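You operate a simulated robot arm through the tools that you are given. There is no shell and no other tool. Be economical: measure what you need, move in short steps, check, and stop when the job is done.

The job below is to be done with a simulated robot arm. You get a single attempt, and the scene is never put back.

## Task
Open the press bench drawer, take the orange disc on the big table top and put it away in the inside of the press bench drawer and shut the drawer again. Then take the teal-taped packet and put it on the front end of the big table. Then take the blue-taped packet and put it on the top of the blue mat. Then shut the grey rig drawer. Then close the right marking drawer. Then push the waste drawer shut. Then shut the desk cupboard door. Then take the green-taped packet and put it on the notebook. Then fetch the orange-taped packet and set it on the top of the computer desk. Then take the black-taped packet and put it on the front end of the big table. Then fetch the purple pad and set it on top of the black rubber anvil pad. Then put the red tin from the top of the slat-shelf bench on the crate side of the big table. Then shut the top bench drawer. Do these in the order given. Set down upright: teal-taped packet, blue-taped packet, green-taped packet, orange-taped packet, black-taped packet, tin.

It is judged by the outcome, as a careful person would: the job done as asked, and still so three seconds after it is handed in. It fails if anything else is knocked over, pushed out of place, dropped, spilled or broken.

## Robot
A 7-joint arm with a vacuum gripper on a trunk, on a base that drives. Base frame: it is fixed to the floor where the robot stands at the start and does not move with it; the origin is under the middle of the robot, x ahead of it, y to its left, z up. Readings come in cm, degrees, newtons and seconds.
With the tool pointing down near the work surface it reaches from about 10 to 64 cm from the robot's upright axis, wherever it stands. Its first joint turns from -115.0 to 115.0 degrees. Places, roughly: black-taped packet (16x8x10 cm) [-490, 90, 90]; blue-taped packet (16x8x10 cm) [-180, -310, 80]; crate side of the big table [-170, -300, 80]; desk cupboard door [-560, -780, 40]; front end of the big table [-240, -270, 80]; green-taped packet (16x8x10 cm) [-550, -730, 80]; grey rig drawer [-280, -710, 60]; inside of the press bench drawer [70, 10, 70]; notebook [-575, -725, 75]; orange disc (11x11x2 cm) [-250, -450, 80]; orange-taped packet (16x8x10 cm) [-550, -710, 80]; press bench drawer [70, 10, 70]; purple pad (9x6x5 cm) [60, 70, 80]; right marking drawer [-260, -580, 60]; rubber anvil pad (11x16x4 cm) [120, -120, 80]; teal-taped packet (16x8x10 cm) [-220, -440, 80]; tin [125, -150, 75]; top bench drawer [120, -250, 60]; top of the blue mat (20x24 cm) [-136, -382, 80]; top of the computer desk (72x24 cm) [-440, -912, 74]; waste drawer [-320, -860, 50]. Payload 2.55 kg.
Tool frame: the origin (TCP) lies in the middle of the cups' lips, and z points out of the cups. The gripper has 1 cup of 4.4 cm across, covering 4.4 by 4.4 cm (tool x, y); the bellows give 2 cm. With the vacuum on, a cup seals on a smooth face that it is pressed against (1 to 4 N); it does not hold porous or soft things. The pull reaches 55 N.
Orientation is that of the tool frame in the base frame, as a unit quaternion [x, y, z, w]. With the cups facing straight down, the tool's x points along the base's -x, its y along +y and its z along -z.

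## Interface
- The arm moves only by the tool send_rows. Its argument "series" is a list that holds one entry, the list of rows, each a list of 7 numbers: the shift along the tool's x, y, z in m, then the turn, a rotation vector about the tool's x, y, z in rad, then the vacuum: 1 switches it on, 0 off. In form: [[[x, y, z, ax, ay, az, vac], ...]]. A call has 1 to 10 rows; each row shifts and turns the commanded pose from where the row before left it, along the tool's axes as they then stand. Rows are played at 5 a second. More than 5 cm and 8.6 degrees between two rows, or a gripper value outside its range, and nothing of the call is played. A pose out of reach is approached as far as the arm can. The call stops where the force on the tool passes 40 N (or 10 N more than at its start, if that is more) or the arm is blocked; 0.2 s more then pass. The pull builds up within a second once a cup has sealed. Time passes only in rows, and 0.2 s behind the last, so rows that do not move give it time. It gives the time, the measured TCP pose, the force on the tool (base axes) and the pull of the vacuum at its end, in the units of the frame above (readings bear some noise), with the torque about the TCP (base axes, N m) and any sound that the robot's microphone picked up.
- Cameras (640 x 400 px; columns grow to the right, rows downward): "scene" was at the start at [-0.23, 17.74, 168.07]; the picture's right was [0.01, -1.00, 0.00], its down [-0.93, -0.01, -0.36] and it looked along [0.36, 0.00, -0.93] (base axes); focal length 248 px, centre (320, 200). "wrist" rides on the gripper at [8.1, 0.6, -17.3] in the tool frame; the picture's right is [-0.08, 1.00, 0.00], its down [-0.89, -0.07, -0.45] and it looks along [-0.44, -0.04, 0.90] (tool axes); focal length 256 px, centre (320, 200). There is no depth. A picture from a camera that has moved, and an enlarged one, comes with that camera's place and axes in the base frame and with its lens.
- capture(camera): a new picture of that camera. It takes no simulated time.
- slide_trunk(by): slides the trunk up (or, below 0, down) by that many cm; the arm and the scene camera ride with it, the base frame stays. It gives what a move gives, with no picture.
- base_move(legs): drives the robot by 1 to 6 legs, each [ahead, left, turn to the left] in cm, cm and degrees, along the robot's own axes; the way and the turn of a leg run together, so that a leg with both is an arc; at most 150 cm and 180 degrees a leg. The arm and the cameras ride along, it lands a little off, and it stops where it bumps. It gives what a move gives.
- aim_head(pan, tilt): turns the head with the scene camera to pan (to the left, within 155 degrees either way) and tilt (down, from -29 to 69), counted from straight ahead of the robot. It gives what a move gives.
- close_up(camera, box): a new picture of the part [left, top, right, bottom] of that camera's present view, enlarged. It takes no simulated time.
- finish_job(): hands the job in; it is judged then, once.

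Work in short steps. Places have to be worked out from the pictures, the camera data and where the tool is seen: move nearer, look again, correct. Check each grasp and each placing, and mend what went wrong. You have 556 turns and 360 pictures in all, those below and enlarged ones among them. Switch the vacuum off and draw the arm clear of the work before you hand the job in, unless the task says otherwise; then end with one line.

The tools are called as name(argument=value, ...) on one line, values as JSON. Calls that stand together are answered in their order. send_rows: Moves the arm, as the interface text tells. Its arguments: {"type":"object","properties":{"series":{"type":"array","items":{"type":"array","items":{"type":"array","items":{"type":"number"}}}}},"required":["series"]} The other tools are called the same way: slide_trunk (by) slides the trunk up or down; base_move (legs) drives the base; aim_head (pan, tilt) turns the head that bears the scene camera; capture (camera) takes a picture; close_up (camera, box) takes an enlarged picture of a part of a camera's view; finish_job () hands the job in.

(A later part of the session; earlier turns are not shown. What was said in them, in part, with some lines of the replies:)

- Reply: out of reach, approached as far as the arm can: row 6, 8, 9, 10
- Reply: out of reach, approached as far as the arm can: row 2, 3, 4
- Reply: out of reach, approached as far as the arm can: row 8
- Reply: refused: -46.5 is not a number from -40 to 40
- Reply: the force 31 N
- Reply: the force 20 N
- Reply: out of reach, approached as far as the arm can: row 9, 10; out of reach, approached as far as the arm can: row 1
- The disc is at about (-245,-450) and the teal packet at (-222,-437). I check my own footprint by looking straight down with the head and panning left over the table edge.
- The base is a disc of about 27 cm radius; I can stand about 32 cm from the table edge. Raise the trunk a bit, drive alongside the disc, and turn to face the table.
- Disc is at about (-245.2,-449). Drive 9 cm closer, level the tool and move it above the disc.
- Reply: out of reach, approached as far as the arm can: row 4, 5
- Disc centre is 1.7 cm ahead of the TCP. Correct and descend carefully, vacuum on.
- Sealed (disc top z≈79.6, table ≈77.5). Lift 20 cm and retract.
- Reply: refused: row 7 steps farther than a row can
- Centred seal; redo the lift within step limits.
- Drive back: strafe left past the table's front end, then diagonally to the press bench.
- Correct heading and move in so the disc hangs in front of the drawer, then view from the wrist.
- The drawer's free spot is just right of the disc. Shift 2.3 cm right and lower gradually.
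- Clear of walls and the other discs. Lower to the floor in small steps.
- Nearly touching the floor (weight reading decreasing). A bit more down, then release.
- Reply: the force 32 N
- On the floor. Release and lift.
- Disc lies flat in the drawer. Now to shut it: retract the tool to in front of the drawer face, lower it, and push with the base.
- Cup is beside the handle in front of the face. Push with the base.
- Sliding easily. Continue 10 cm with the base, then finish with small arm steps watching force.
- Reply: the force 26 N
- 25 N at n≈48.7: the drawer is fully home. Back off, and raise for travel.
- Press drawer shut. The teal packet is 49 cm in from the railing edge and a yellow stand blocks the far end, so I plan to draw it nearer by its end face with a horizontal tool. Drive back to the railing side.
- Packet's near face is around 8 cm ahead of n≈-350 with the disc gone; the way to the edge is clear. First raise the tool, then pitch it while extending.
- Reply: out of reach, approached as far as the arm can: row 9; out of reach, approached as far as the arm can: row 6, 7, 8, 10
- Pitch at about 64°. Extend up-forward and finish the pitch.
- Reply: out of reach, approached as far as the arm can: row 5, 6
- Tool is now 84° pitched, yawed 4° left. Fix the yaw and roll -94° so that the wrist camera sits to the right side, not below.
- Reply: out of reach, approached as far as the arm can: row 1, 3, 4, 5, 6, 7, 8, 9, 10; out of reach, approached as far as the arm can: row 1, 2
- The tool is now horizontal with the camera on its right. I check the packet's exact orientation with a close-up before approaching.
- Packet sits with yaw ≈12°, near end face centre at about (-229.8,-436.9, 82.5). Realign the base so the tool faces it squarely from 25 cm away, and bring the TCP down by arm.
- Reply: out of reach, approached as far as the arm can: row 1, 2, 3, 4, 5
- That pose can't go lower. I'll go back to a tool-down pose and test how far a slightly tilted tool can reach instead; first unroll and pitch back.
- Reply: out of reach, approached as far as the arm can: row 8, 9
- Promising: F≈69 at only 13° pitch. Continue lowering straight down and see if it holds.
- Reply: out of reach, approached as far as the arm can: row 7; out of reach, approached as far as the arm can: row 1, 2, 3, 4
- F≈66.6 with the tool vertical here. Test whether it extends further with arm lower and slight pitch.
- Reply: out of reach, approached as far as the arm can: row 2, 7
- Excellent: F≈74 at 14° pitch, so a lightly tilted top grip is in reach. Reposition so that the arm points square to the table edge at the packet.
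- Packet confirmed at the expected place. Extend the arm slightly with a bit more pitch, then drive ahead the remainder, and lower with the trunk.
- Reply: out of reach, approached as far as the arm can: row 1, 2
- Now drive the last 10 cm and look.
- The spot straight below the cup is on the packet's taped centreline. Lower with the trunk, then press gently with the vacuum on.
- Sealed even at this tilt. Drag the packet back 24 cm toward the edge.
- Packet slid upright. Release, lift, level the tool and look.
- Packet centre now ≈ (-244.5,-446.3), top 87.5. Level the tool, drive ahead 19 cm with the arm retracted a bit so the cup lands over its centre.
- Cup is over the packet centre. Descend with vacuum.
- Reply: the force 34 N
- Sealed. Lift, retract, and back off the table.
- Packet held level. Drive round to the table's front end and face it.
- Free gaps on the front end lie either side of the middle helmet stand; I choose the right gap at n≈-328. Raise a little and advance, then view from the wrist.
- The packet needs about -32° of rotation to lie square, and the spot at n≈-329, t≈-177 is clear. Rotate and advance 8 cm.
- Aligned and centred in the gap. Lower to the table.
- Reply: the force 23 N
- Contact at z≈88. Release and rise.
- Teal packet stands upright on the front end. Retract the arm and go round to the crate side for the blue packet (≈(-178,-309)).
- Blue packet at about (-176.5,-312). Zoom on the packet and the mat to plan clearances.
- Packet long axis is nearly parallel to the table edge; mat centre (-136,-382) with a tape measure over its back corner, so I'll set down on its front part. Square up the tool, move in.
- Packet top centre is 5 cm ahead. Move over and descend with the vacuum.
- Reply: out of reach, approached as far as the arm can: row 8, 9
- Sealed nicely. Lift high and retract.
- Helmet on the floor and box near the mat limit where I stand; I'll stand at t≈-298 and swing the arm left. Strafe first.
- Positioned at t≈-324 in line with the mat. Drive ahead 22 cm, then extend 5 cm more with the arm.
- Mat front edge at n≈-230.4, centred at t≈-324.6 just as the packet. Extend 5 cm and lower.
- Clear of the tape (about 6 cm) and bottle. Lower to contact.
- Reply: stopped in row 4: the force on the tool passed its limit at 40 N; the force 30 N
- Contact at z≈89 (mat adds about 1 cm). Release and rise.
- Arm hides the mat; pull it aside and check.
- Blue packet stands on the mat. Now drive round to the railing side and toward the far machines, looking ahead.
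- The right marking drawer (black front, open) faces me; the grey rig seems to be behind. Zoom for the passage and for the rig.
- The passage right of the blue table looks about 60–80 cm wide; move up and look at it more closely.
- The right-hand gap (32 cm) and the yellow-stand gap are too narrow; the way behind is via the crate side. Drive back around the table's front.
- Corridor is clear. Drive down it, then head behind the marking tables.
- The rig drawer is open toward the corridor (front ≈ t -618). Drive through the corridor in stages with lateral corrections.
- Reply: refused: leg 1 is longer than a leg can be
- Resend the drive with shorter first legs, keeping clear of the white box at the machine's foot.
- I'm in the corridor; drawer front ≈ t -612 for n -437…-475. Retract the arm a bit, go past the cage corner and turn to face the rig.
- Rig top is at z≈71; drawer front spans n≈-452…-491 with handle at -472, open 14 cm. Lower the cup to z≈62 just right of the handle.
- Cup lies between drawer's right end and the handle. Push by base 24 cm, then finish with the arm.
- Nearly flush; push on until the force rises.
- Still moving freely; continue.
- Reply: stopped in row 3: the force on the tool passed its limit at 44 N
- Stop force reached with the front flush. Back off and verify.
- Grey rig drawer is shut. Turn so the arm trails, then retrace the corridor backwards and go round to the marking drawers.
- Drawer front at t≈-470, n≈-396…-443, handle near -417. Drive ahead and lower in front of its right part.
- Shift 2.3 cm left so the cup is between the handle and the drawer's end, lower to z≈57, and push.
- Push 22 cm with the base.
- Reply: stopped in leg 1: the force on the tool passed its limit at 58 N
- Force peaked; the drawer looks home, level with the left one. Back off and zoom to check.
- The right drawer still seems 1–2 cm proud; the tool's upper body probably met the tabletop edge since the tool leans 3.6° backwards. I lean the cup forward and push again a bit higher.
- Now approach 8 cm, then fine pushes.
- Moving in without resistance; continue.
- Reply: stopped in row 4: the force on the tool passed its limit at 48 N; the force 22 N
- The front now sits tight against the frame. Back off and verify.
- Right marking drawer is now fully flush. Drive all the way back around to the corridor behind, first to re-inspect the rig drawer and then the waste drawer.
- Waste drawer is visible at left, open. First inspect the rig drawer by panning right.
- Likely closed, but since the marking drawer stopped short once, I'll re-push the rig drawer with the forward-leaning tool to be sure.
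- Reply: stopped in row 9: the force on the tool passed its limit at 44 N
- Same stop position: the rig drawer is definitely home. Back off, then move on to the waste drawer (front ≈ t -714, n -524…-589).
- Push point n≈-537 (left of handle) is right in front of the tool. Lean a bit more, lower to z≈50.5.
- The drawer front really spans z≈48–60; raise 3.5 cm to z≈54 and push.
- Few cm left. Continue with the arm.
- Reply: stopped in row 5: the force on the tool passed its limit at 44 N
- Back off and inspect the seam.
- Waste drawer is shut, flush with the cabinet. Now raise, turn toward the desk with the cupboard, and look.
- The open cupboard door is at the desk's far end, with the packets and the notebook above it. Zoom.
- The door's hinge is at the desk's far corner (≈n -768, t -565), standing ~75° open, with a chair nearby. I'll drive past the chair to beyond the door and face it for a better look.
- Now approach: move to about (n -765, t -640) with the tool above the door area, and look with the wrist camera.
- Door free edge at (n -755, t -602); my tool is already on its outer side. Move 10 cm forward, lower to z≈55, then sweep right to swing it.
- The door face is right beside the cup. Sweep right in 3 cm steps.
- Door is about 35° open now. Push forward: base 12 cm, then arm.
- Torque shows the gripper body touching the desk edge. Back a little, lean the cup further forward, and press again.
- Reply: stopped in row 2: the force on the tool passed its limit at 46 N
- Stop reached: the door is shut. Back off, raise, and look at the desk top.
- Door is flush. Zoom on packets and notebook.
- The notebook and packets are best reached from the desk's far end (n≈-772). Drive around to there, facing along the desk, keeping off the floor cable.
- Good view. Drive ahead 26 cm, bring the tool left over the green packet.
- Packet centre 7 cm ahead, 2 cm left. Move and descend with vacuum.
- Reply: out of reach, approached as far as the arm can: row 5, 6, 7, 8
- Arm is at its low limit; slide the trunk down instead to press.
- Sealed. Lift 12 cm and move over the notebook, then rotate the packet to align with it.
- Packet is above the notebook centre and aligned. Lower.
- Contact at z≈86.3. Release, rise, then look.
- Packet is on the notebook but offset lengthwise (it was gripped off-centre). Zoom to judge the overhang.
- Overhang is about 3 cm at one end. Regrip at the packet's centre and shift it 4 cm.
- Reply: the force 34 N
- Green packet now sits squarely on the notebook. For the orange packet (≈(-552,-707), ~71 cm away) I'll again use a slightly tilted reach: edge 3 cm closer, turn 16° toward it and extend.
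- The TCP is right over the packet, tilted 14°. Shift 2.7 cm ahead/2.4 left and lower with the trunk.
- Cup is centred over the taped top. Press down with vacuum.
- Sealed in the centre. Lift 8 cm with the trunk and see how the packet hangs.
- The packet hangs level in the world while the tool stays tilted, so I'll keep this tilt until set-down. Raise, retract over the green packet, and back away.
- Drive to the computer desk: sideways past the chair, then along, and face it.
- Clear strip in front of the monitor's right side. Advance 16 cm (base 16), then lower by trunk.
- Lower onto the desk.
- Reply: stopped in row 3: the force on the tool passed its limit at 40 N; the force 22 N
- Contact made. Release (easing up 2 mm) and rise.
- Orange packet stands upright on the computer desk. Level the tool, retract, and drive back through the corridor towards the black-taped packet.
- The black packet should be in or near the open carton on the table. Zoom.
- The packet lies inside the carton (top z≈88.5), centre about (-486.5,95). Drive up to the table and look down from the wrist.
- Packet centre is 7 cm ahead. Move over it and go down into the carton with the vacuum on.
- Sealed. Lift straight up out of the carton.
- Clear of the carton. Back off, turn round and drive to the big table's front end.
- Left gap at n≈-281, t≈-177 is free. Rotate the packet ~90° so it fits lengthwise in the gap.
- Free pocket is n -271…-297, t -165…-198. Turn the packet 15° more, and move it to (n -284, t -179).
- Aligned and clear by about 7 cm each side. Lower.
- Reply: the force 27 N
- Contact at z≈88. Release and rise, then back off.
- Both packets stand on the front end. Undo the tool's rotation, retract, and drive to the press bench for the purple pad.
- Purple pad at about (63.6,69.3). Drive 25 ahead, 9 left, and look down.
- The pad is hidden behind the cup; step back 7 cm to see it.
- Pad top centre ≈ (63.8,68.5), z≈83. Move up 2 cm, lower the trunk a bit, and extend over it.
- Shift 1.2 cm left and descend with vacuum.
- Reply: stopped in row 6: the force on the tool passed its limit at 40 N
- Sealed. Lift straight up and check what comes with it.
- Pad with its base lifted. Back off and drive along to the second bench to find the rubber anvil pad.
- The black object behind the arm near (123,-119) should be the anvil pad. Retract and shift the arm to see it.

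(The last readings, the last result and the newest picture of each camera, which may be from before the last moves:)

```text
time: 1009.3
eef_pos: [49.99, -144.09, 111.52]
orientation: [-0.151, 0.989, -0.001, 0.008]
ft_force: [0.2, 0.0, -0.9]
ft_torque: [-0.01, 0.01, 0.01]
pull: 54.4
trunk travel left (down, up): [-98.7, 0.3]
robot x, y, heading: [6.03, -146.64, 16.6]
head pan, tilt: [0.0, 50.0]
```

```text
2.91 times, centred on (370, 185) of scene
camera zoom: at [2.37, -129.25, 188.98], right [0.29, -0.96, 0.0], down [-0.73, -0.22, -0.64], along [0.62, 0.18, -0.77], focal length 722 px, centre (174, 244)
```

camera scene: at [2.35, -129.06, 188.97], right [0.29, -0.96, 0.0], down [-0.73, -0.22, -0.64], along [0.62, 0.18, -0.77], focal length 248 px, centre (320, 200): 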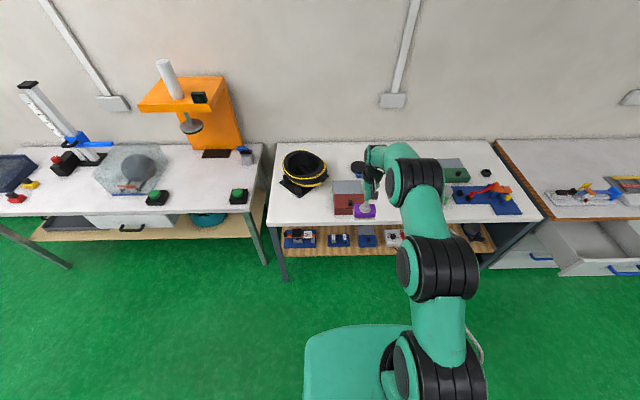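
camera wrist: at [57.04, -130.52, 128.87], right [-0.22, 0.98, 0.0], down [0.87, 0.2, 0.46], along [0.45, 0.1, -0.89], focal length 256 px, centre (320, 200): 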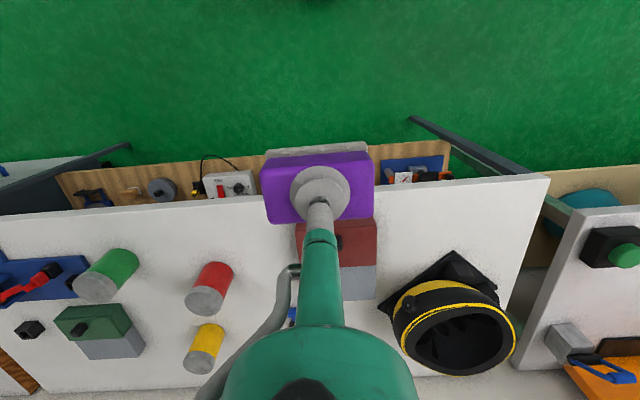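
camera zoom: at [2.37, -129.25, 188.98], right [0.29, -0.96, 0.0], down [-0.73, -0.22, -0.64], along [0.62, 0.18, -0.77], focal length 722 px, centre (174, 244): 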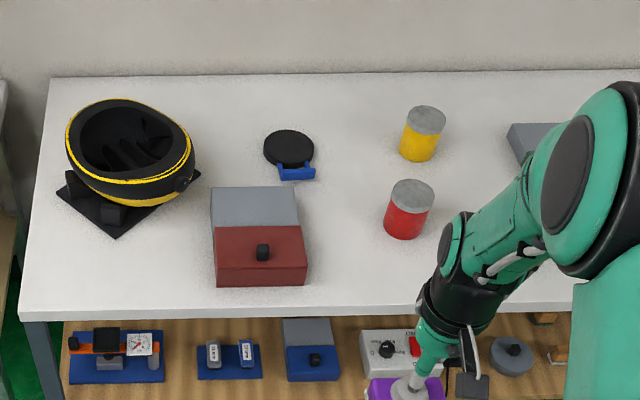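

The anvil pad is the black disc (centre ≈(122,-120.4), 11 cm) with a blue lug. Drive close to the bench in line with it.

send_rows(series=[[[0, 0.035, 0, 0, 0, 0, 1], [0, 0.035, 0, 0, 0, 0, 1], [0, 0.032, 0, 0, 0, 0, 1]]])

base_move(legs=[[47, -9, 0.4]])

slide_trunk(by=-6)

send_rows(series=[[[-0.04, 0, 0, 0, 0, 0, 1], [-0.04, 0, 0, 0, 0, 0, 1], [-0.04, 0, 0, 0, 0, 0, 1], [-0.03, 0, 0, 0, 0, 0, 1]]])

capture(camera="wrist")

close_up(camera="scene", box=[220, 100, 440, 230])

```text
time: 1010.1
eef_pos: [46.95, -134.28, 111.36]
orientation: [-0.149, 0.989, -0.002, 0.007]
ft_force: [-0.3, 0.3, -1.4]
ft_torque: [-0.05, -0.04, 0.02]
pull: 55.4
trunk travel left (down, up): [-98.7, 0.3]
robot x, y, heading: [5.71, -146.36, 16.5]
head pan, tilt: [0.0, 50.0]
```

```text
time: 1013.0
eef_pos: [94.71, -128.95, 111.37]
orientation: [-0.155, 0.988, -0.002, 0.008]
ft_force: [0.7, 0.3, -0.9]
ft_torque: [-0.01, 0.01, 0.01]
pull: 55.1
trunk travel left (down, up): [-98.7, 0.3]
robot x, y, heading: [53.5, -141.25, 17.3]
head pan, tilt: [0.0, 50.0]
```

```text
time: 1014.0
eef_pos: [94.73, -129.0, 105.45]
orientation: [-0.155, 0.988, -0.002, 0.007]
ft_force: [-0.5, 0.8, -0.4]
ft_torque: [0.02, 0.03, 0.0]
pull: 54.9
trunk travel left (down, up): [-92.7, 6.3]
robot x, y, heading: [53.6, -140.89, 17.1]
head pan, tilt: [0.0, 50.0]
```

```text
time: 1015.0
eef_pos: [108.95, -124.14, 105.51]
orientation: [-0.155, 0.988, -0.002, 0.005]
ft_force: [-0.7, 0.0, 0.3]
ft_torque: [-0.01, 0.01, 0.02]
pull: 55.3
trunk travel left (down, up): [-92.7, 6.3]
robot x, y, heading: [53.18, -141.31, 16.9]
head pan, tilt: [0.0, 50.0]
```

```text
185 pictures are left
camera wrist: at [100.99, -125.98, 122.77], right [-0.23, 0.97, 0.0], down [0.87, 0.21, 0.46], along [0.44, 0.1, -0.89], focal length 256 px, centre (320, 200)
```

wrist: 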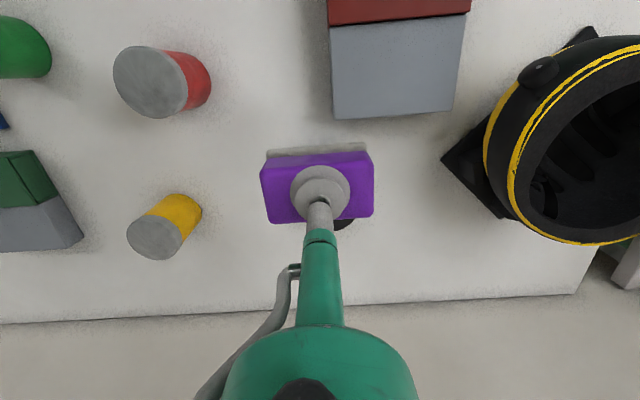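

```text
2.91 times, centred on (330, 165) of scene
camera zoom: at [50.14, -123.95, 182.96], right [0.29, -0.96, 0.0], down [-0.73, -0.23, -0.64], along [0.61, 0.19, -0.77], focal length 722 px, centre (291, 302)
```

zoom: 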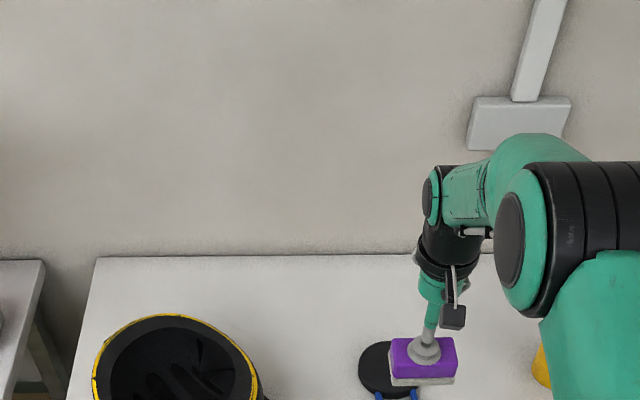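

Disc centre ≈ (121.3,-119.9). Edge forward 2.5 cm, extend with a slight tilt while lowering a little.

base_move(legs=[[2.5, 0, 0]])

send_rows(series=[[[-0.03, 0.002, 0.03, 0, 0, 0, 1], [-0.03, 0.002, 0.03, 0, -0.05, 0, 1], [-0.03, 0.001, 0.02, 0, -0.05, 0, 1], [-0.016, 0, 0, 0, 0, 0, 1]]])

capture(camera="wrist")

close_up(camera="scene", box=[280, 120, 460, 240])

```text
time: 1015.8
eef_pos: [111.05, -123.55, 105.71]
orientation: [-0.155, 0.988, -0.002, 0.007]
ft_force: [-0.7, 0.6, -1.3]
ft_torque: [-0.04, -0.03, -0.01]
pull: 54.5
trunk travel left (down, up): [-92.7, 6.3]
robot x, y, heading: [55.55, -140.77, 17.2]
head pan, tilt: [0.0, 50.0]
```

```text
time: 1016.8
eef_pos: [121.45, -119.72, 98.07]
orientation: [-0.155, 0.986, 0.006, 0.057]
ft_force: [0.1, -0.8, -0.9]
ft_torque: [0.01, 0.03, 0.01]
pull: 54.8
trunk travel left (down, up): [-92.7, 6.3]
robot x, y, heading: [55.81, -140.65, 17.1]
head pan, tilt: [0.0, 50.0]
```

```text
183 pictures are left
camera wrist: at [111.88, -122.07, 114.39], right [-0.23, 0.97, 0.0], down [0.82, 0.19, 0.54], along [0.53, 0.13, -0.84], focal length 256 px, centre (320, 200)
```

wrist: 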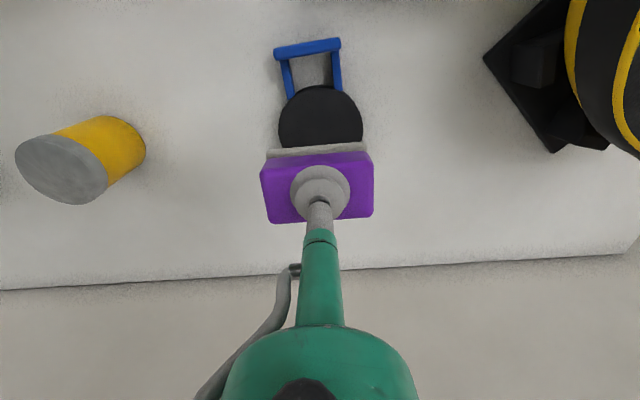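

```text
3.33 times, centred on (370, 180) of scene
camera zoom: at [52.36, -123.26, 182.97], right [0.29, -0.96, 0.0], down [-0.73, -0.23, -0.64], along [0.61, 0.19, -0.77], focal length 827 px, centre (153, 267)
```

zoom: 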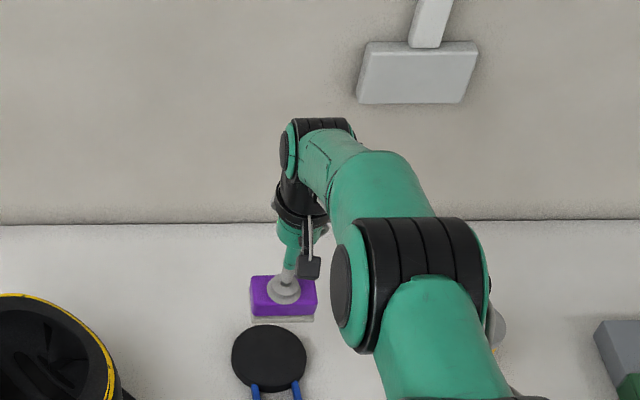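

Disc centre ≈(120.6,-119.8) lies right below. Shift back 1 cm and lower with the trunk.

send_rows(series=[[[0.01, 0, 0, 0, 0.03, 0, 1]]])

slide_trunk(by=-8)

capture(camera="wrist")

```text
time: 1017.2
eef_pos: [120.59, -120.13, 97.96]
orientation: [-0.154, 0.987, 0.004, 0.041]
ft_force: [-0.2, -0.1, -0.9]
ft_torque: [-0.03, 0.0, 0.0]
pull: 54.1
trunk travel left (down, up): [-92.7, 6.3]
robot x, y, heading: [55.68, -140.65, 17.2]
head pan, tilt: [0.0, 50.0]
```

```text
time: 1018.3
eef_pos: [120.54, -120.04, 89.89]
orientation: [-0.155, 0.987, 0.003, 0.042]
ft_force: [0.4, 1.1, -0.3]
ft_torque: [0.04, -0.01, 0.02]
pull: 55.3
trunk travel left (down, up): [-84.7, 14.3]
robot x, y, heading: [55.84, -140.47, 17.1]
head pan, tilt: [0.0, 50.0]
```

```text
181 pictures are left
camera wrist: at [111.33, -122.26, 106.59], right [-0.23, 0.97, 0.0], down [0.83, 0.2, 0.52], along [0.5, 0.12, -0.86], focal length 256 px, centre (320, 200)
```

wrist: 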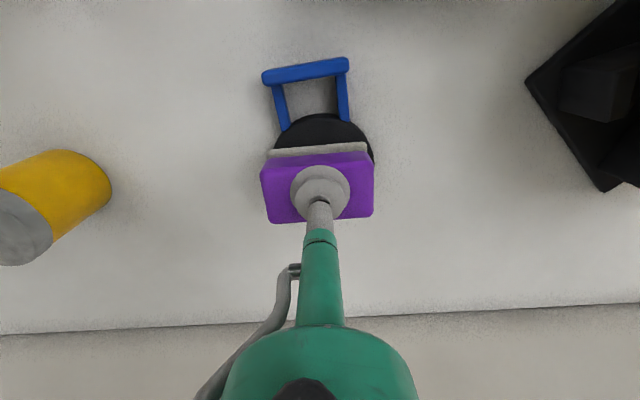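

Still well centred. Lower gently until contact.

send_rows(series=[[[0, 0, 0.01, 0, 0, 0, 1], [0, 0, 0.006, 0, 0, 0, 1], [0, 0, 0.005, 0, 0, 0, 1], [0, 0, 0.004, 0, 0, 0, 1]]])

```text
time: 1019.3
eef_pos: [120.72, -120.14, 87.56]
orientation: [-0.154, 0.987, 0.004, 0.042]
ft_force: [0.0, 0.0, -0.8]
ft_torque: [-0.01, -0.02, 0.02]
pull: 55.1
trunk travel left (down, up): [-84.7, 14.3]
robot x, y, heading: [55.9, -140.18, 17.1]
head pan, tilt: [0.0, 50.0]
```

send_rows(series=[[[0, 0, 0.004, 0, 0, 0, 1], [0, 0, 0.004, 0, 0, 0, 1], [0, 0, 0.004, 0, 0, 0, 1], [0, 0, 0.004, 0, 0, 0, 1]]])

```text
time: 1020.3
eef_pos: [121.23, -119.94, 86.67]
orientation: [-0.154, 0.987, 0.005, 0.049]
ft_force: [0.9, 2.2, 24.9]
ft_torque: [-0.22, 0.68, 0.05]
pull: 55.0
trunk travel left (down, up): [-84.7, 14.3]
robot x, y, heading: [55.63, -140.55, 17.4]
head pan, tilt: [0.0, 50.0]
```

Contact at z≈86.7. Release and rise.

send_rows(series=[[[0, 0, -0.004, 0, 0, 0, 0], [0, 0, 0, 0, 0, 0, 0], [0, 0, 0, 0, 0, 0, 0], [0, 0, 0, 0, 0, 0, 0], [0, 0, -0.01, 0, 0, 0, 0], [0, 0, -0.03, 0, 0, 0, 0], [0, 0, -0.03, 0, 0, 0, 0]]])

slide_trunk(by=14)

capture(camera="wrist")

```text
time: 1021.9
eef_pos: [120.11, -120.05, 93.21]
orientation: [-0.154, 0.987, 0.004, 0.041]
ft_force: [-0.5, -1.0, 0.7]
ft_torque: [0.02, 0.0, 0.04]
pull: 0.0
trunk travel left (down, up): [-84.7, 14.3]
robot x, y, heading: [56.13, -140.85, 17.3]
head pan, tilt: [0.0, 50.0]
```

```text
time: 1023.6
eef_pos: [120.32, -120.17, 107.22]
orientation: [-0.155, 0.987, 0.003, 0.041]
ft_force: [0.4, -0.4, 0.4]
ft_torque: [0.02, 0.0, 0.01]
pull: 0.1
trunk travel left (down, up): [-98.7, 0.3]
robot x, y, heading: [55.45, -140.82, 17.4]
head pan, tilt: [0.0, 50.0]
```

```text
180 pictures are left
camera wrist: at [111.06, -122.26, 123.91], right [-0.23, 0.97, 0.0], down [0.83, 0.2, 0.52], along [0.5, 0.12, -0.86], focal length 256 px, centre (320, 200)
```

wrist: 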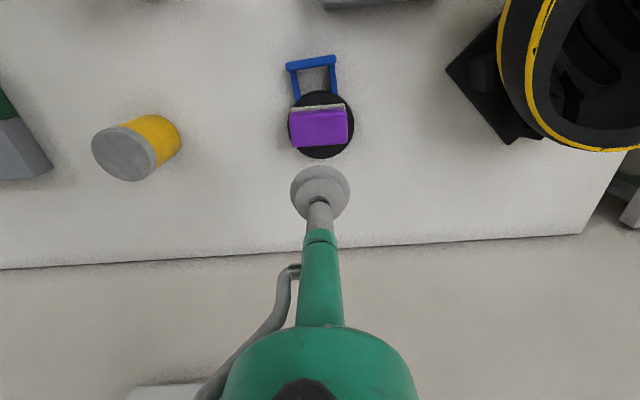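

Purple pad rests on the rubber disc. Level the tool, retract, and move right to the red tin.

send_rows(series=[[[0.04, 0, 0, 0, 0.08, 0, 0], [0.04, 0, 0, 0, 0, 0, 0], [0.04, 0, 0, 0, 0, 0, 0], [0.04, 0, 0, 0, 0, 0, 0], [0.04, 0, 0, 0, 0, 0, 0]]])

base_move(legs=[[-8, -20, -0.3]])

capture(camera="wrist")

capture(camera="scene")

```text
time: 1024.8
eef_pos: [101.03, -126.4, 106.95]
orientation: [-0.154, 0.988, -0.003, 0.002]
ft_force: [0.2, -0.6, 0.0]
ft_torque: [0.01, -0.02, 0.0]
pull: 0.0
trunk travel left (down, up): [-98.7, 0.3]
robot x, y, heading: [56.03, -140.74, 17.2]
head pan, tilt: [0.0, 50.0]
```

```text
time: 1026.5
eef_pos: [99.53, -148.14, 106.93]
orientation: [-0.152, 0.988, -0.002, 0.002]
ft_force: [0.4, -0.7, -0.1]
ft_torque: [-0.02, 0.0, -0.02]
pull: 0.1
trunk travel left (down, up): [-98.7, 0.3]
robot x, y, heading: [53.89, -162.46, 17.0]
head pan, tilt: [0.0, 50.0]
```

```text
179 pictures are left
camera wrist: at [91.56, -149.76, 124.25], right [-0.22, 0.97, 0.0], down [0.87, 0.2, 0.45], along [0.44, 0.1, -0.89], focal length 256 px, centre (320, 200)
```

wrist: 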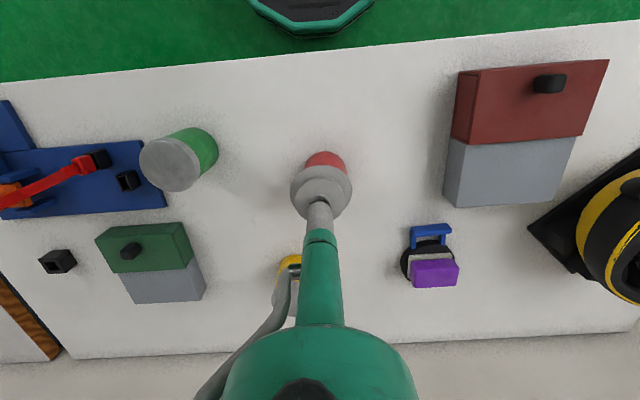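

```text
178 pictures are left
camera scene: at [50.7, -144.74, 188.96], right [0.29, -0.96, 0.0], down [-0.73, -0.22, -0.64], along [0.62, 0.19, -0.77], focal length 248 px, centre (320, 200)
```

scene: 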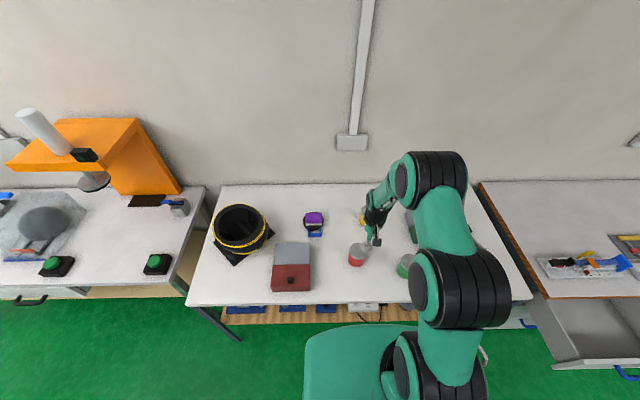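

Zoom on the red tin for its lid position and height.

close_up(camera="scene", box=[310, 200, 430, 290])

```text
4.44 times, centred on (370, 245) of scene
camera zoom: at [50.7, -144.74, 188.96], right [0.29, -0.96, 0.0], down [-0.73, -0.22, -0.64], along [0.62, 0.19, -0.77], focal length 1102 px, centre (98, 0)
```

zoom: 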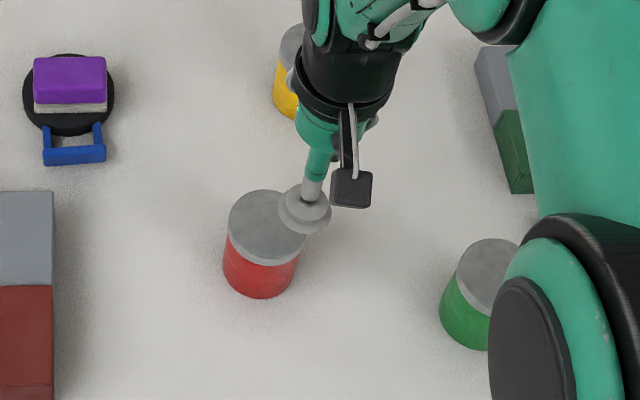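

Lid centre ≈ (108.9,-144.9), top z≈87, 8 cm wide. Move 9.9 cm forward and descend with vacuum.

send_rows(series=[[[-0.04, 0, 0, 0, 0, 0, 0], [-0.04, 0.001, 0, 0, 0, 0, 0], [-0.019, 0.001, 0.02, 0, 0, 0, 0], [0, 0, 0.03, 0, 0, 0, 0], [0, 0, 0.03, 0, 0, 0, 0], [0, 0, 0.03, 0, 0, 0, 1]]])

capture(camera="wrist")

```text
time: 1027.9
eef_pos: [109.09, -144.96, 96.0]
orientation: [-0.152, 0.988, -0.002, 0.002]
ft_force: [0.4, 0.3, -0.3]
ft_torque: [0.01, 0.02, -0.02]
pull: 0.0
trunk travel left (down, up): [-98.7, 0.3]
robot x, y, heading: [54.01, -162.12, 16.6]
head pan, tilt: [0.0, 50.0]
```

```text
176 pictures are left
camera wrist: at [101.12, -146.59, 113.29], right [-0.22, 0.97, 0.0], down [0.87, 0.2, 0.45], along [0.44, 0.1, -0.89], focal length 256 px, centre (320, 200)
```

wrist: 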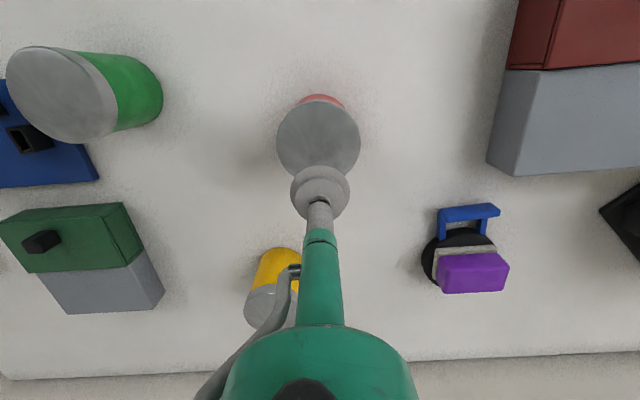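

Lid is 1.3 cm nearer; correct and press down.

send_rows(series=[[[0.013, 0, 0.03, 0, 0, 0, 1], [0, 0, 0.03, 0, 0, 0, 1], [0, 0, 0.015, 0, 0, 0, 1], [0, 0, 0.008, 0, 0, 0, 1], [0, 0, 0.005, 0, 0, 0, 1], [0, 0, 0.005, 0, 0, 0, 1], [0, 0, 0, 0, 0, 0, 1]]])

capture(camera="wrist")

```text
time: 1028.7
eef_pos: [108.12, -145.23, 89.69]
orientation: [-0.152, 0.988, -0.001, 0.005]
ft_force: [-5.1, -1.8, 15.0]
ft_torque: [0.1, 0.13, 0.01]
pull: 54.7
trunk travel left (down, up): [-98.7, 0.3]
robot x, y, heading: [53.84, -161.92, 16.7]
head pan, tilt: [0.0, 50.0]
stopped in row 3: the force on the tool passed its limit at 41 N (the readings are from after the stop); the commanded pose is now the measured one
```

```text
175 pictures are left
camera wrist: at [100.08, -146.94, 106.98], right [-0.22, 0.97, 0.0], down [0.87, 0.2, 0.45], along [0.44, 0.1, -0.89], focal length 256 px, centre (320, 200)
```

wrist: 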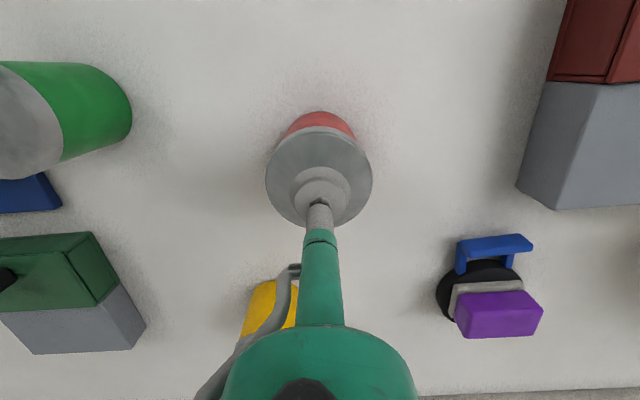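

Sealed on the lid. Lift, retract, back away and drive to the crate side of the big table.

send_rows(series=[[[0, 0, -0.02, 0, 0, 0, 1], [0, 0, -0.04, 0, 0, 0, 1], [0, 0, -0.04, 0, 0, 0, 1], [0, 0, -0.04, 0, 0, 0, 1], [0, 0, -0.04, 0, 0, 0, 1], [0.04, 0, 0, 0, 0, 0, 1], [0.04, 0, 0, 0, 0, 0, 1], [0.04, 0, 0, 0, 0, 0, 1], [0.03, 0, 0, 0, 0, 0, 1]]])

base_move(legs=[[-35, 0, 0], [-60, -37, 0], [-62, -38, 0], [0, 0, 180]])

capture(camera="scene")

```text
time: 1030.7
eef_pos: [93.71, -149.8, 107.38]
orientation: [-0.152, 0.988, -0.001, 0.005]
ft_force: [1.0, 0.0, -1.8]
ft_torque: [0.0, -0.04, 0.02]
pull: 54.4
trunk travel left (down, up): [-98.7, 0.3]
robot x, y, heading: [54.18, -161.78, 16.8]
head pan, tilt: [0.0, 50.0]
```

```text
time: 1047.2
eef_pos: [-114.88, -289.67, 107.17]
orientation: [0.991, 0.134, -0.003, -0.002]
ft_force: [-0.5, 0.6, -2.6]
ft_torque: [-0.02, 0.0, -0.03]
pull: 55.1
trunk travel left (down, up): [-98.7, 0.3]
robot x, y, heading: [-75.06, -278.63, -165.6]
head pan, tilt: [0.0, 50.0]
```

```text
174 pictures are left
camera scene: at [-71.8, -296.23, 188.97], right [-0.25, 0.97, 0.0], down [0.74, 0.19, -0.64], along [-0.62, -0.16, -0.77], focal length 248 px, centre (320, 200)
```

scene: 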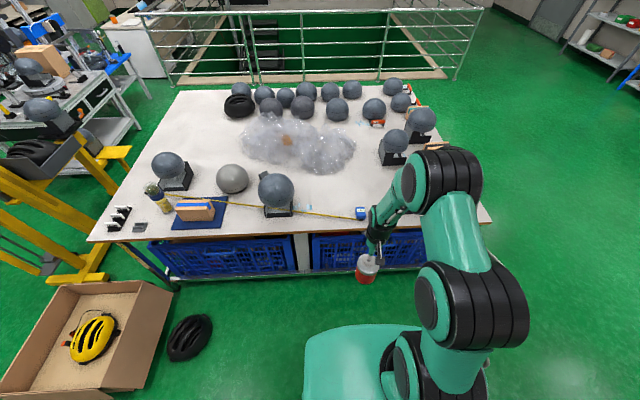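

Target spot (≈(-173,-308)) is free. Straighten, drive ahead 42 cm.

base_move(legs=[[0, 0, 2.6], [42, 0, 0]])

capture(camera="wrist")

```text
time: 1050.1
eef_pos: [-154.0, -303.81, 107.33]
orientation: [0.988, 0.156, -0.004, -0.002]
ft_force: [0.1, 0.4, -2.6]
ft_torque: [0.0, -0.05, -0.02]
pull: 55.3
trunk travel left (down, up): [-98.7, 0.3]
robot x, y, heading: [-114.4, -290.86, -162.8]
head pan, tilt: [0.0, 50.0]
```

```text
173 pictures are left
camera wrist: at [-145.94, -301.91, 124.6], right [0.23, -0.97, 0.0], down [-0.87, -0.21, 0.45], along [-0.44, -0.1, -0.89], focal length 256 px, centre (320, 200)
```

wrist: 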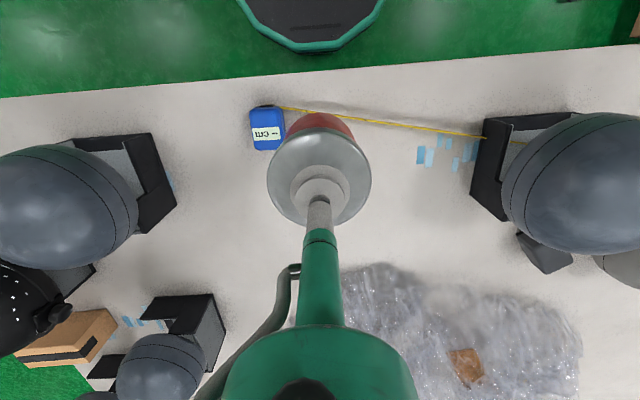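

Place between the tape and the bubble wrap: forward 13 cm, then lower.

send_rows(series=[[[-0.04, 0, 0, 0, 0, 0, 1], [-0.04, 0, 0, 0, 0, 0, 1], [-0.05, 0, 0, 0, 0, 0, 1], [0, 0, 0.04, 0, 0, 0, 1], [0, 0, 0.04, 0, 0, 0, 1], [0, 0, 0.04, 0, 0, 0, 1], [0, 0, 0.03, 0, 0, 0, 1]]])

capture(camera="wrist")

```text
time: 1051.7
eef_pos: [-166.44, -307.85, 92.45]
orientation: [0.988, 0.157, -0.004, -0.002]
ft_force: [-0.3, -0.1, -1.7]
ft_torque: [0.01, -0.02, 0.01]
pull: 55.3
trunk travel left (down, up): [-98.7, 0.3]
robot x, y, heading: [-114.25, -291.11, -162.7]
head pan, tilt: [0.0, 50.0]
```

```text
172 pictures are left
camera wrist: at [-158.43, -305.98, 109.69], right [0.23, -0.97, 0.0], down [-0.87, -0.21, 0.45], along [-0.44, -0.1, -0.89], focal length 256 px, centre (320, 200)
```

wrist: 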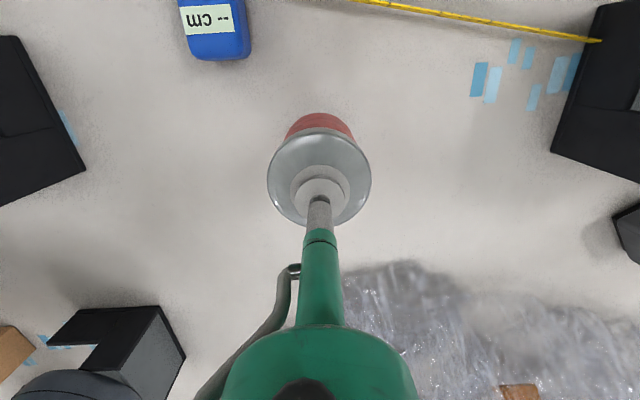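

send_rows(series=[[[0, 0, 0.015, 0, 0, 0, 1], [0, 0, 0.008, 0, 0, 0, 1], [0, 0, 0.005, 0, 0, 0, 1], [0, 0, 0.005, 0, 0, 0, 1], [0, 0, 0.004, 0, 0, 0, 1]]])

```text
time: 1052.9
eef_pos: [-166.42, -307.86, 88.75]
orientation: [0.988, 0.157, -0.004, -0.002]
ft_force: [-0.3, -0.4, -2.4]
ft_torque: [-0.01, 0.01, -0.01]
pull: 55.3
trunk travel left (down, up): [-98.7, 0.3]
robot x, y, heading: [-114.31, -290.83, -162.6]
head pan, tilt: [0.0, 50.0]
```

send_rows(series=[[[0, 0, 0.004, 0, 0, 0, 1], [0, 0, 0.004, 0, 0, 0, 1], [0, 0, 0.004, 0, 0, 0, 1], [0, 0, 0.004, 0, 0, 0, 1]]])

```text
time: 1053.9
eef_pos: [-166.7, -307.91, 87.83]
orientation: [0.988, 0.157, -0.008, -0.001]
ft_force: [4.6, 1.5, 17.5]
ft_torque: [-0.04, -0.18, 0.03]
pull: 54.5
trunk travel left (down, up): [-98.7, 0.3]
robot x, y, heading: [-114.45, -291.39, -163.0]
head pan, tilt: [0.0, 50.0]
stopped in row 4: the force on the tool passed its limit at 40 N (the readings are from after the stop); the commanded pose is now the measured one
```

Contact. Release and rise, then back off and check.

send_rows(series=[[[0, 0, -0.003, 0, 0, 0, 0], [0, 0, 0, 0, 0, 0, 0], [0, 0, 0, 0, 0, 0, 0], [0, 0, 0, 0, 0, 0, 0], [0, 0, -0.01, 0, 0, 0, 0], [0, 0, -0.04, 0, 0, 0, 0], [0, 0, -0.04, 0, 0, 0, 0], [0, 0, -0.04, 0, 0, 0, 0], [0.05, 0, 0, 0, 0, 0, 0], [0.05, 0, 0, 0, 0, 0, 0]]])

base_move(legs=[[-45, 0, 0]])

capture(camera="scene")

```text
time: 1056.1
eef_pos: [-157.03, -304.67, 100.86]
orientation: [0.988, 0.156, -0.006, -0.002]
ft_force: [0.5, -0.9, 0.1]
ft_torque: [-0.02, 0.03, -0.01]
pull: 0.0
trunk travel left (down, up): [-98.7, 0.3]
robot x, y, heading: [-114.5, -291.05, -162.5]
head pan, tilt: [0.0, 50.0]
```

```text
time: 1058.8
eef_pos: [-114.38, -291.47, 100.68]
orientation: [0.988, 0.157, -0.005, -0.002]
ft_force: [0.2, 0.3, 0.6]
ft_torque: [0.03, -0.01, -0.01]
pull: 0.0
trunk travel left (down, up): [-98.7, 0.3]
robot x, y, heading: [-71.53, -277.46, -162.5]
head pan, tilt: [0.0, 50.0]
```

```text
171 pictures are left
camera scene: at [-67.79, -295.01, 188.96], right [-0.3, 0.95, 0.0], down [0.73, 0.23, -0.64], along [-0.61, -0.19, -0.77], focal length 248 px, centre (320, 200)
```

scene: 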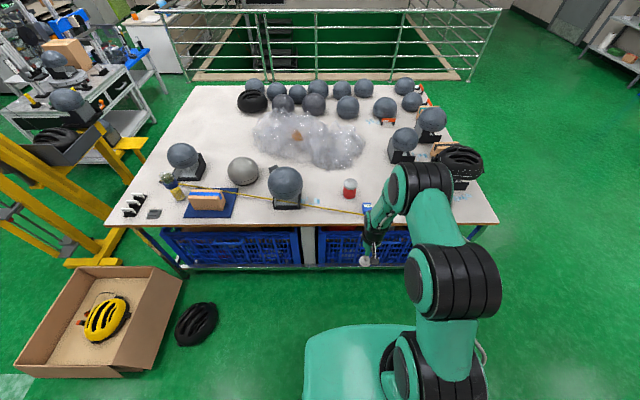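

Tin stands on the crate side. Last: the top bench drawer. Turn round and approach it.

base_move(legs=[[0, 0, 179.5], [75, -30, 0]])

capture(camera="scene")

```text
time: 1070.5
eef_pos: [52.37, -272.81, 100.68]
orientation: [-0.146, 0.989, -0.001, 0.005]
ft_force: [-0.6, 0.4, -0.5]
ft_torque: [-0.02, -0.03, 0.02]
pull: 0.0
trunk travel left (down, up): [-98.7, 0.3]
robot x, y, heading: [9.5, -285.64, 16.3]
head pan, tilt: [0.0, 50.0]
```

```text
170 pictures are left
camera scene: at [6.17, -268.22, 188.96], right [0.28, -0.96, 0.0], down [-0.74, -0.21, -0.64], along [0.62, 0.18, -0.77], focal length 248 px, centre (320, 200)
```

scene: 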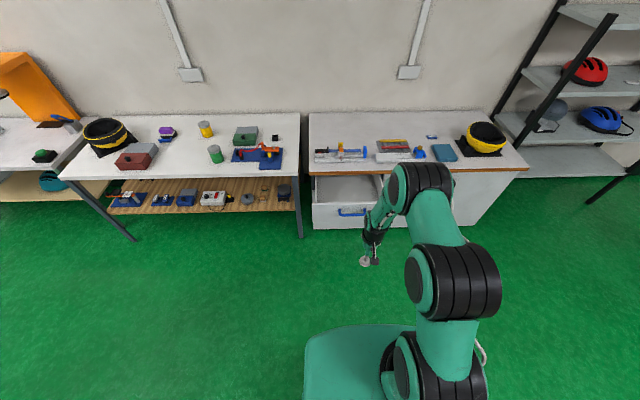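

Zoom on the open drawer.

close_up(camera="scene", box=[290, 140, 530, 260])

capture(camera="wrist")

```text
2.67 times, centred on (410, 200) of scene
camera zoom: at [6.17, -268.22, 188.96], right [0.28, -0.96, 0.0], down [-0.74, -0.21, -0.64], along [0.62, 0.18, -0.77], focal length 662 px, centre (80, 200)
```

zoom: 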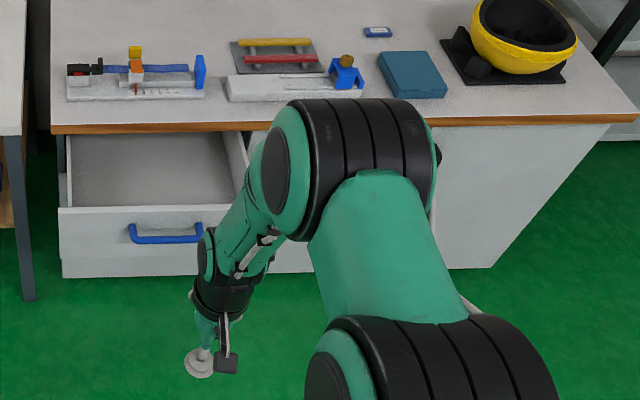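

```text
168 pictures are left
camera wrist: at [44.29, -274.36, 118.0], right [-0.21, 0.98, 0.0], down [0.87, 0.19, 0.45], along [0.45, 0.09, -0.89], focal length 256 px, centre (320, 200)
```

wrist: 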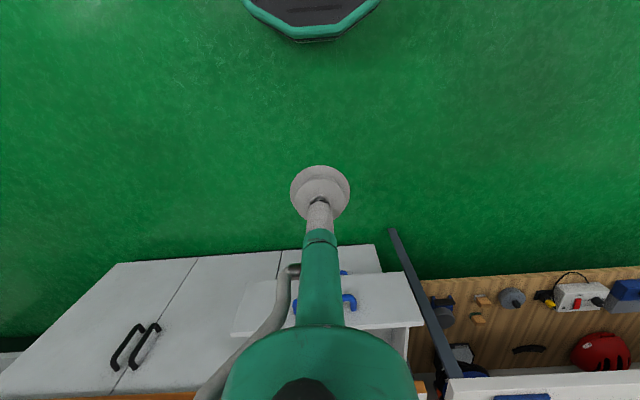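

Drawer front at n≈26, z≈50–71, t -254…-305, handle at -280. Push left of the handle: lean the tool, shift the base left 12, lower to z≈66.

send_rows(series=[[[0, 0, 0, 0, -0.09, 0, 0], [0, 0, 0, 0, -0.09, 0, 0]]])

base_move(legs=[[30, 12, 0.7]])

slide_trunk(by=-35)

capture(camera="wrist")

capture(camera="scene")

```text
time: 1071.1
eef_pos: [52.45, -272.73, 100.8]
orientation: [-0.146, 0.985, 0.013, 0.096]
ft_force: [0.0, -0.2, 0.7]
ft_torque: [0.04, 0.02, 0.03]
pull: 0.0
trunk travel left (down, up): [-98.7, 0.3]
robot x, y, heading: [9.22, -285.63, 16.3]
head pan, tilt: [0.0, 50.0]
```

```text
time: 1073.2
eef_pos: [77.73, -252.25, 100.68]
orientation: [-0.152, 0.984, 0.012, 0.094]
ft_force: [-0.4, 0.1, 0.9]
ft_torque: [0.01, 0.01, 0.0]
pull: 0.1
trunk travel left (down, up): [-98.7, 0.3]
robot x, y, heading: [34.54, -265.71, 17.0]
head pan, tilt: [0.0, 50.0]
```

```text
time: 1076.6
eef_pos: [77.63, -252.14, 65.76]
orientation: [-0.152, 0.984, 0.012, 0.094]
ft_force: [-0.4, -0.8, 1.0]
ft_torque: [0.01, 0.0, 0.01]
pull: 0.1
trunk travel left (down, up): [-63.7, 35.3]
robot x, y, heading: [34.37, -265.42, 17.0]
head pan, tilt: [0.0, 50.0]
```

```text
167 pictures are left
camera wrist: at [66.75, -254.79, 81.22], right [-0.23, 0.97, 0.01], down [0.78, 0.17, 0.61], along [0.59, 0.15, -0.8], focal length 256 px, centre (320, 200)
```

wrist: 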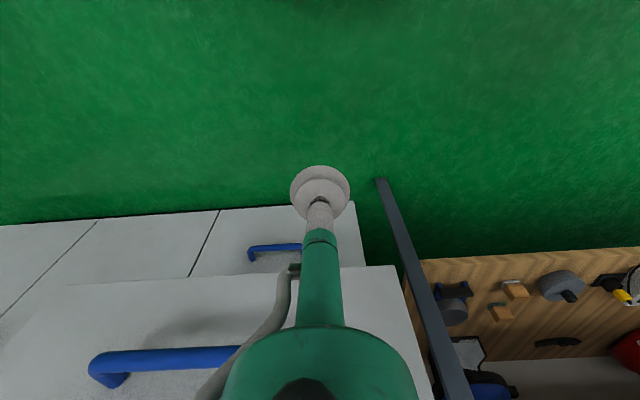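

```text
166 pictures are left
camera scene: at [31.34, -248.16, 153.97], right [0.29, -0.96, 0.0], down [-0.73, -0.22, -0.64], along [0.62, 0.19, -0.77], focal length 248 px, centre (320, 200)
```

scene: 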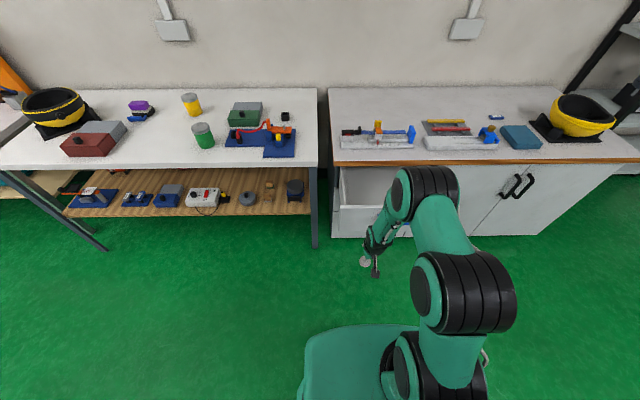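

Aligned. Push: base 36 cm in two moves, watching force.

base_move(legs=[[32, 0, 0]])

capture(camera="wrist")

```text
time: 1078.8
eef_pos: [108.24, -242.85, 65.64]
orientation: [-0.154, 0.984, 0.012, 0.095]
ft_force: [-0.2, -0.4, -0.5]
ft_torque: [-0.02, 0.02, -0.01]
pull: 0.0
trunk travel left (down, up): [-63.7, 35.3]
robot x, y, heading: [64.79, -256.16, 16.9]
head pan, tilt: [0.0, 50.0]
```

```text
165 pictures are left
camera wrist: at [97.36, -245.42, 81.2], right [-0.23, 0.97, 0.01], down [0.78, 0.18, 0.61], along [0.59, 0.15, -0.8], focal length 256 px, centre (320, 200)
```

wrist: 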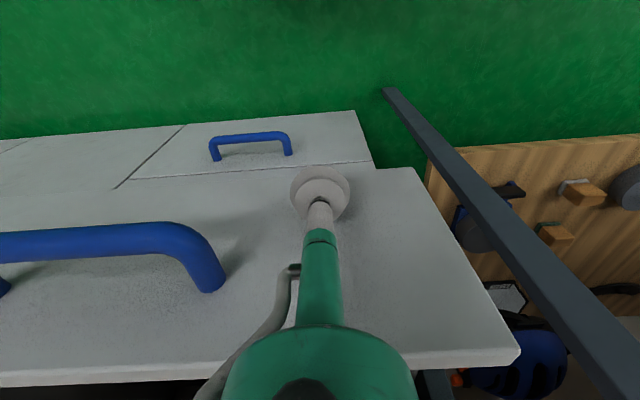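

Drawer moving. Continue with the arm.

send_rows(series=[[[-0.015, 0, 0.002, 0, 0, 0, 0], [-0.015, 0, 0.002, 0, 0, 0, 0], [-0.015, 0, 0.002, 0, 0, 0, 0], [-0.01, 0, 0.002, 0, 0, 0, 0], [-0.01, 0, 0.002, 0, 0, 0, 0], [-0.01, 0, 0.002, 0, 0, 0, 0], [-0.01, 0, 0.002, 0, 0, 0, 0], [-0.01, 0, 0.002, 0, 0, 0, 0], [-0.01, 0, 0.002, 0, 0, 0, 0], [-0.01, 0, 0.002, 0, 0, 0, 0]]])

capture(camera="wrist")

```text
time: 1080.5
eef_pos: [115.17, -240.58, 65.37]
orientation: [-0.154, 0.985, 0.01, 0.079]
ft_force: [-12.6, -4.6, 0.9]
ft_torque: [0.56, -1.69, 0.22]
pull: 0.0
trunk travel left (down, up): [-63.7, 35.3]
robot x, y, heading: [65.13, -256.04, 17.2]
head pan, tilt: [0.0, 50.0]
stopped in row 8: the force on the tool passed its limit at 49 N (the readings are from after the stop); the commanded pose is now the measured one
```

```text
164 pictures are left
camera wrist: at [104.78, -243.07, 81.18], right [-0.23, 0.97, 0.01], down [0.79, 0.18, 0.58], along [0.57, 0.14, -0.81], focal length 256 px, centre (320, 200)
```

wrist: 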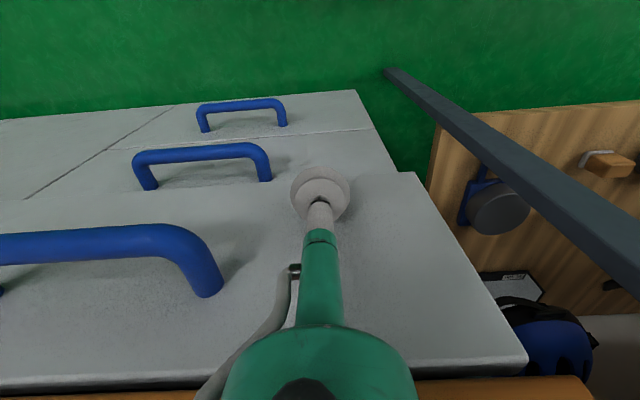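

The gripper body met the worktop edge; drawer still proud. Back off slightly, lean the tool about 12° more and push again.

send_rows(series=[[[0.04, 0, 0, 0, 0, 0, 0], [0, 0, 0, 0, -0.12, 0, 0], [0, 0, 0, 0, -0.12, 0, 0], [-0.028, 0, 0.006, 0, 0, 0, 0], [-0.01, 0, 0.004, 0, 0, 0, 0], [-0.01, 0, 0.004, 0, 0, 0, 0], [-0.01, 0, 0.004, 0, 0, 0, 0], [-0.01, 0, 0.004, 0, 0, 0, 0]]])

send_rows(series=[[[-0.01, 0, 0.004, 0, 0, 0, 0], [-0.01, 0, 0.004, 0, 0, 0, 0], [-0.01, 0, 0.004, 0, 0, 0, 0], [-0.01, 0, 0.004, 0, 0, 0, 0], [-0.01, 0, 0.004, 0, 0, 0, 0]]])

capture(camera="wrist")

```text
time: 1081.3
eef_pos: [119.42, -239.41, 71.37]
orientation: [-0.149, 0.957, 0.033, 0.246]
ft_force: [-6.0, -1.7, 0.9]
ft_torque: [0.03, -0.14, 0.01]
pull: 0.0
trunk travel left (down, up): [-63.7, 35.3]
robot x, y, heading: [64.67, -256.19, 16.9]
head pan, tilt: [0.0, 50.0]
stopped in row 4: the force on the tool passed its limit at 58 N (the readings are from after the stop); the commanded pose is now the measured one
```

```text
time: 1081.8
eef_pos: [119.4, -239.32, 70.53]
orientation: [-0.151, 0.961, 0.03, 0.232]
ft_force: [-6.5, -1.3, 0.8]
ft_torque: [0.07, -0.19, 0.01]
pull: 0.1
trunk travel left (down, up): [-63.7, 35.3]
robot x, y, heading: [65.04, -256.27, 17.4]
head pan, tilt: [0.0, 50.0]
stopped in row 2: the force on the tool passed its limit at 46 N (the readings are from after the stop); the commanded pose is now the measured one
```

```text
163 pictures are left
camera wrist: at [104.88, -243.12, 82.3], right [-0.23, 0.97, 0.02], down [0.58, 0.12, 0.8], along [0.78, 0.2, -0.6], focal length 256 px, centre (320, 200)
```

wrist: 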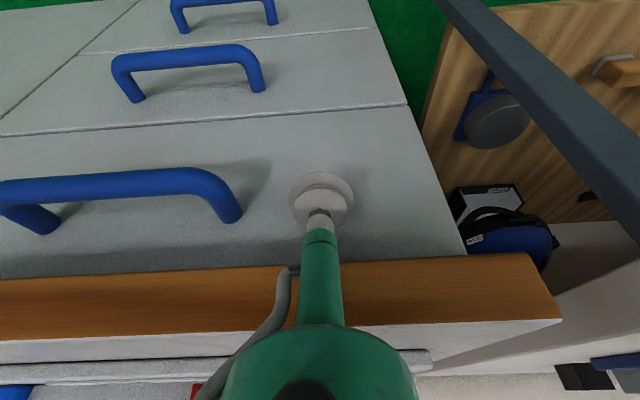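

The drawer is now flush with those below. Back off, raise, and verify everything.

base_move(legs=[[-45, 0, 0]])

slide_trunk(by=35)

send_rows(series=[[[0, 0, 0, 0, 0.12, 0, 0], [0, 0, 0, 0, 0.12, 0, 0], [0, 0, 0, 0, 0.12, 0, 0], [0.03, 0, 0, 0, 0.1, 0, 0], [0.04, 0, 0, 0, 0, 0, 0]]])

capture(camera="scene")

close_up(camera="scene", box=[280, 80, 560, 260])

```text
time: 1084.5
eef_pos: [76.71, -252.54, 70.69]
orientation: [-0.147, 0.96, 0.03, 0.236]
ft_force: [0.0, 0.5, 0.1]
ft_torque: [0.01, 0.0, 0.02]
pull: 0.1
trunk travel left (down, up): [-63.7, 35.3]
robot x, y, heading: [21.99, -269.21, 16.8]
head pan, tilt: [0.0, 50.0]
```

```text
time: 1087.9
eef_pos: [76.83, -252.63, 105.8]
orientation: [-0.148, 0.96, 0.03, 0.236]
ft_force: [0.5, 0.2, -0.2]
ft_torque: [0.0, 0.0, 0.0]
pull: 0.0
trunk travel left (down, up): [-98.7, 0.3]
robot x, y, heading: [22.21, -269.48, 16.6]
head pan, tilt: [0.0, 50.0]
```

```text
time: 1089.1
eef_pos: [69.89, -254.76, 105.47]
orientation: [-0.151, 0.988, -0.005, 0.011]
ft_force: [0.0, 0.1, -0.2]
ft_torque: [0.01, -0.07, -0.03]
pull: 0.0
trunk travel left (down, up): [-98.7, 0.3]
robot x, y, heading: [22.11, -269.56, 16.6]
head pan, tilt: [0.0, 50.0]
```

```text
162 pictures are left
camera scene: at [18.39, -252.05, 188.97], right [0.29, -0.96, 0.0], down [-0.73, -0.22, -0.64], along [0.62, 0.19, -0.76], focal length 248 px, centre (320, 200)
```

scene: 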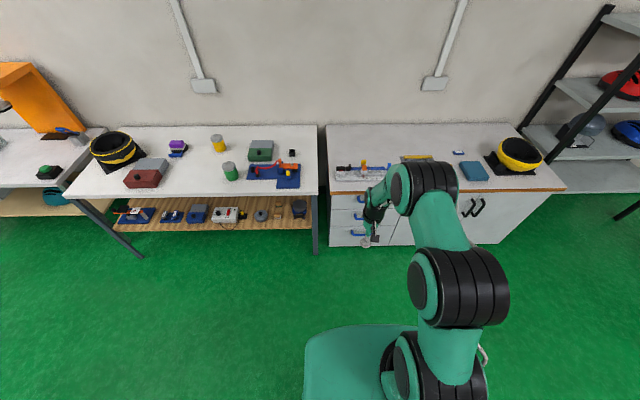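

```text
2.22 times, centred on (420, 170) of scene
camera zoom: at [18.39, -252.05, 188.97], right [0.29, -0.96, 0.0], down [-0.73, -0.22, -0.64], along [0.62, 0.19, -0.76], focal length 551 px, centre (98, 267)
```

zoom: 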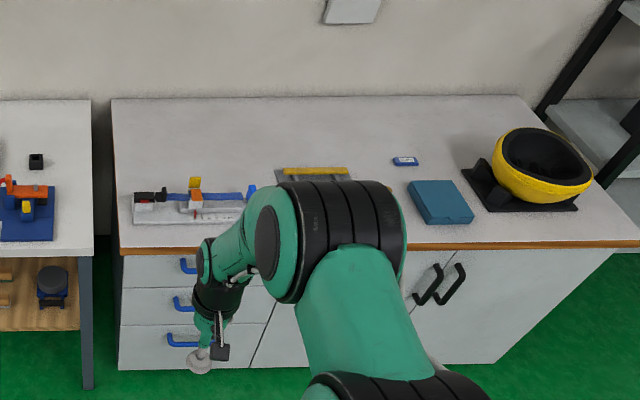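

All drawers and the door are shut, the items are placed upright, the vacuum is off and the arm is clear. Handing in.

finish_job()

```text
The job is handed in.
```

All thirteen steps are done in the order given and the job is handed in. At my last look at each, every drawer and the cupboard door was shut and every packet and the tin stood upright where you asked.
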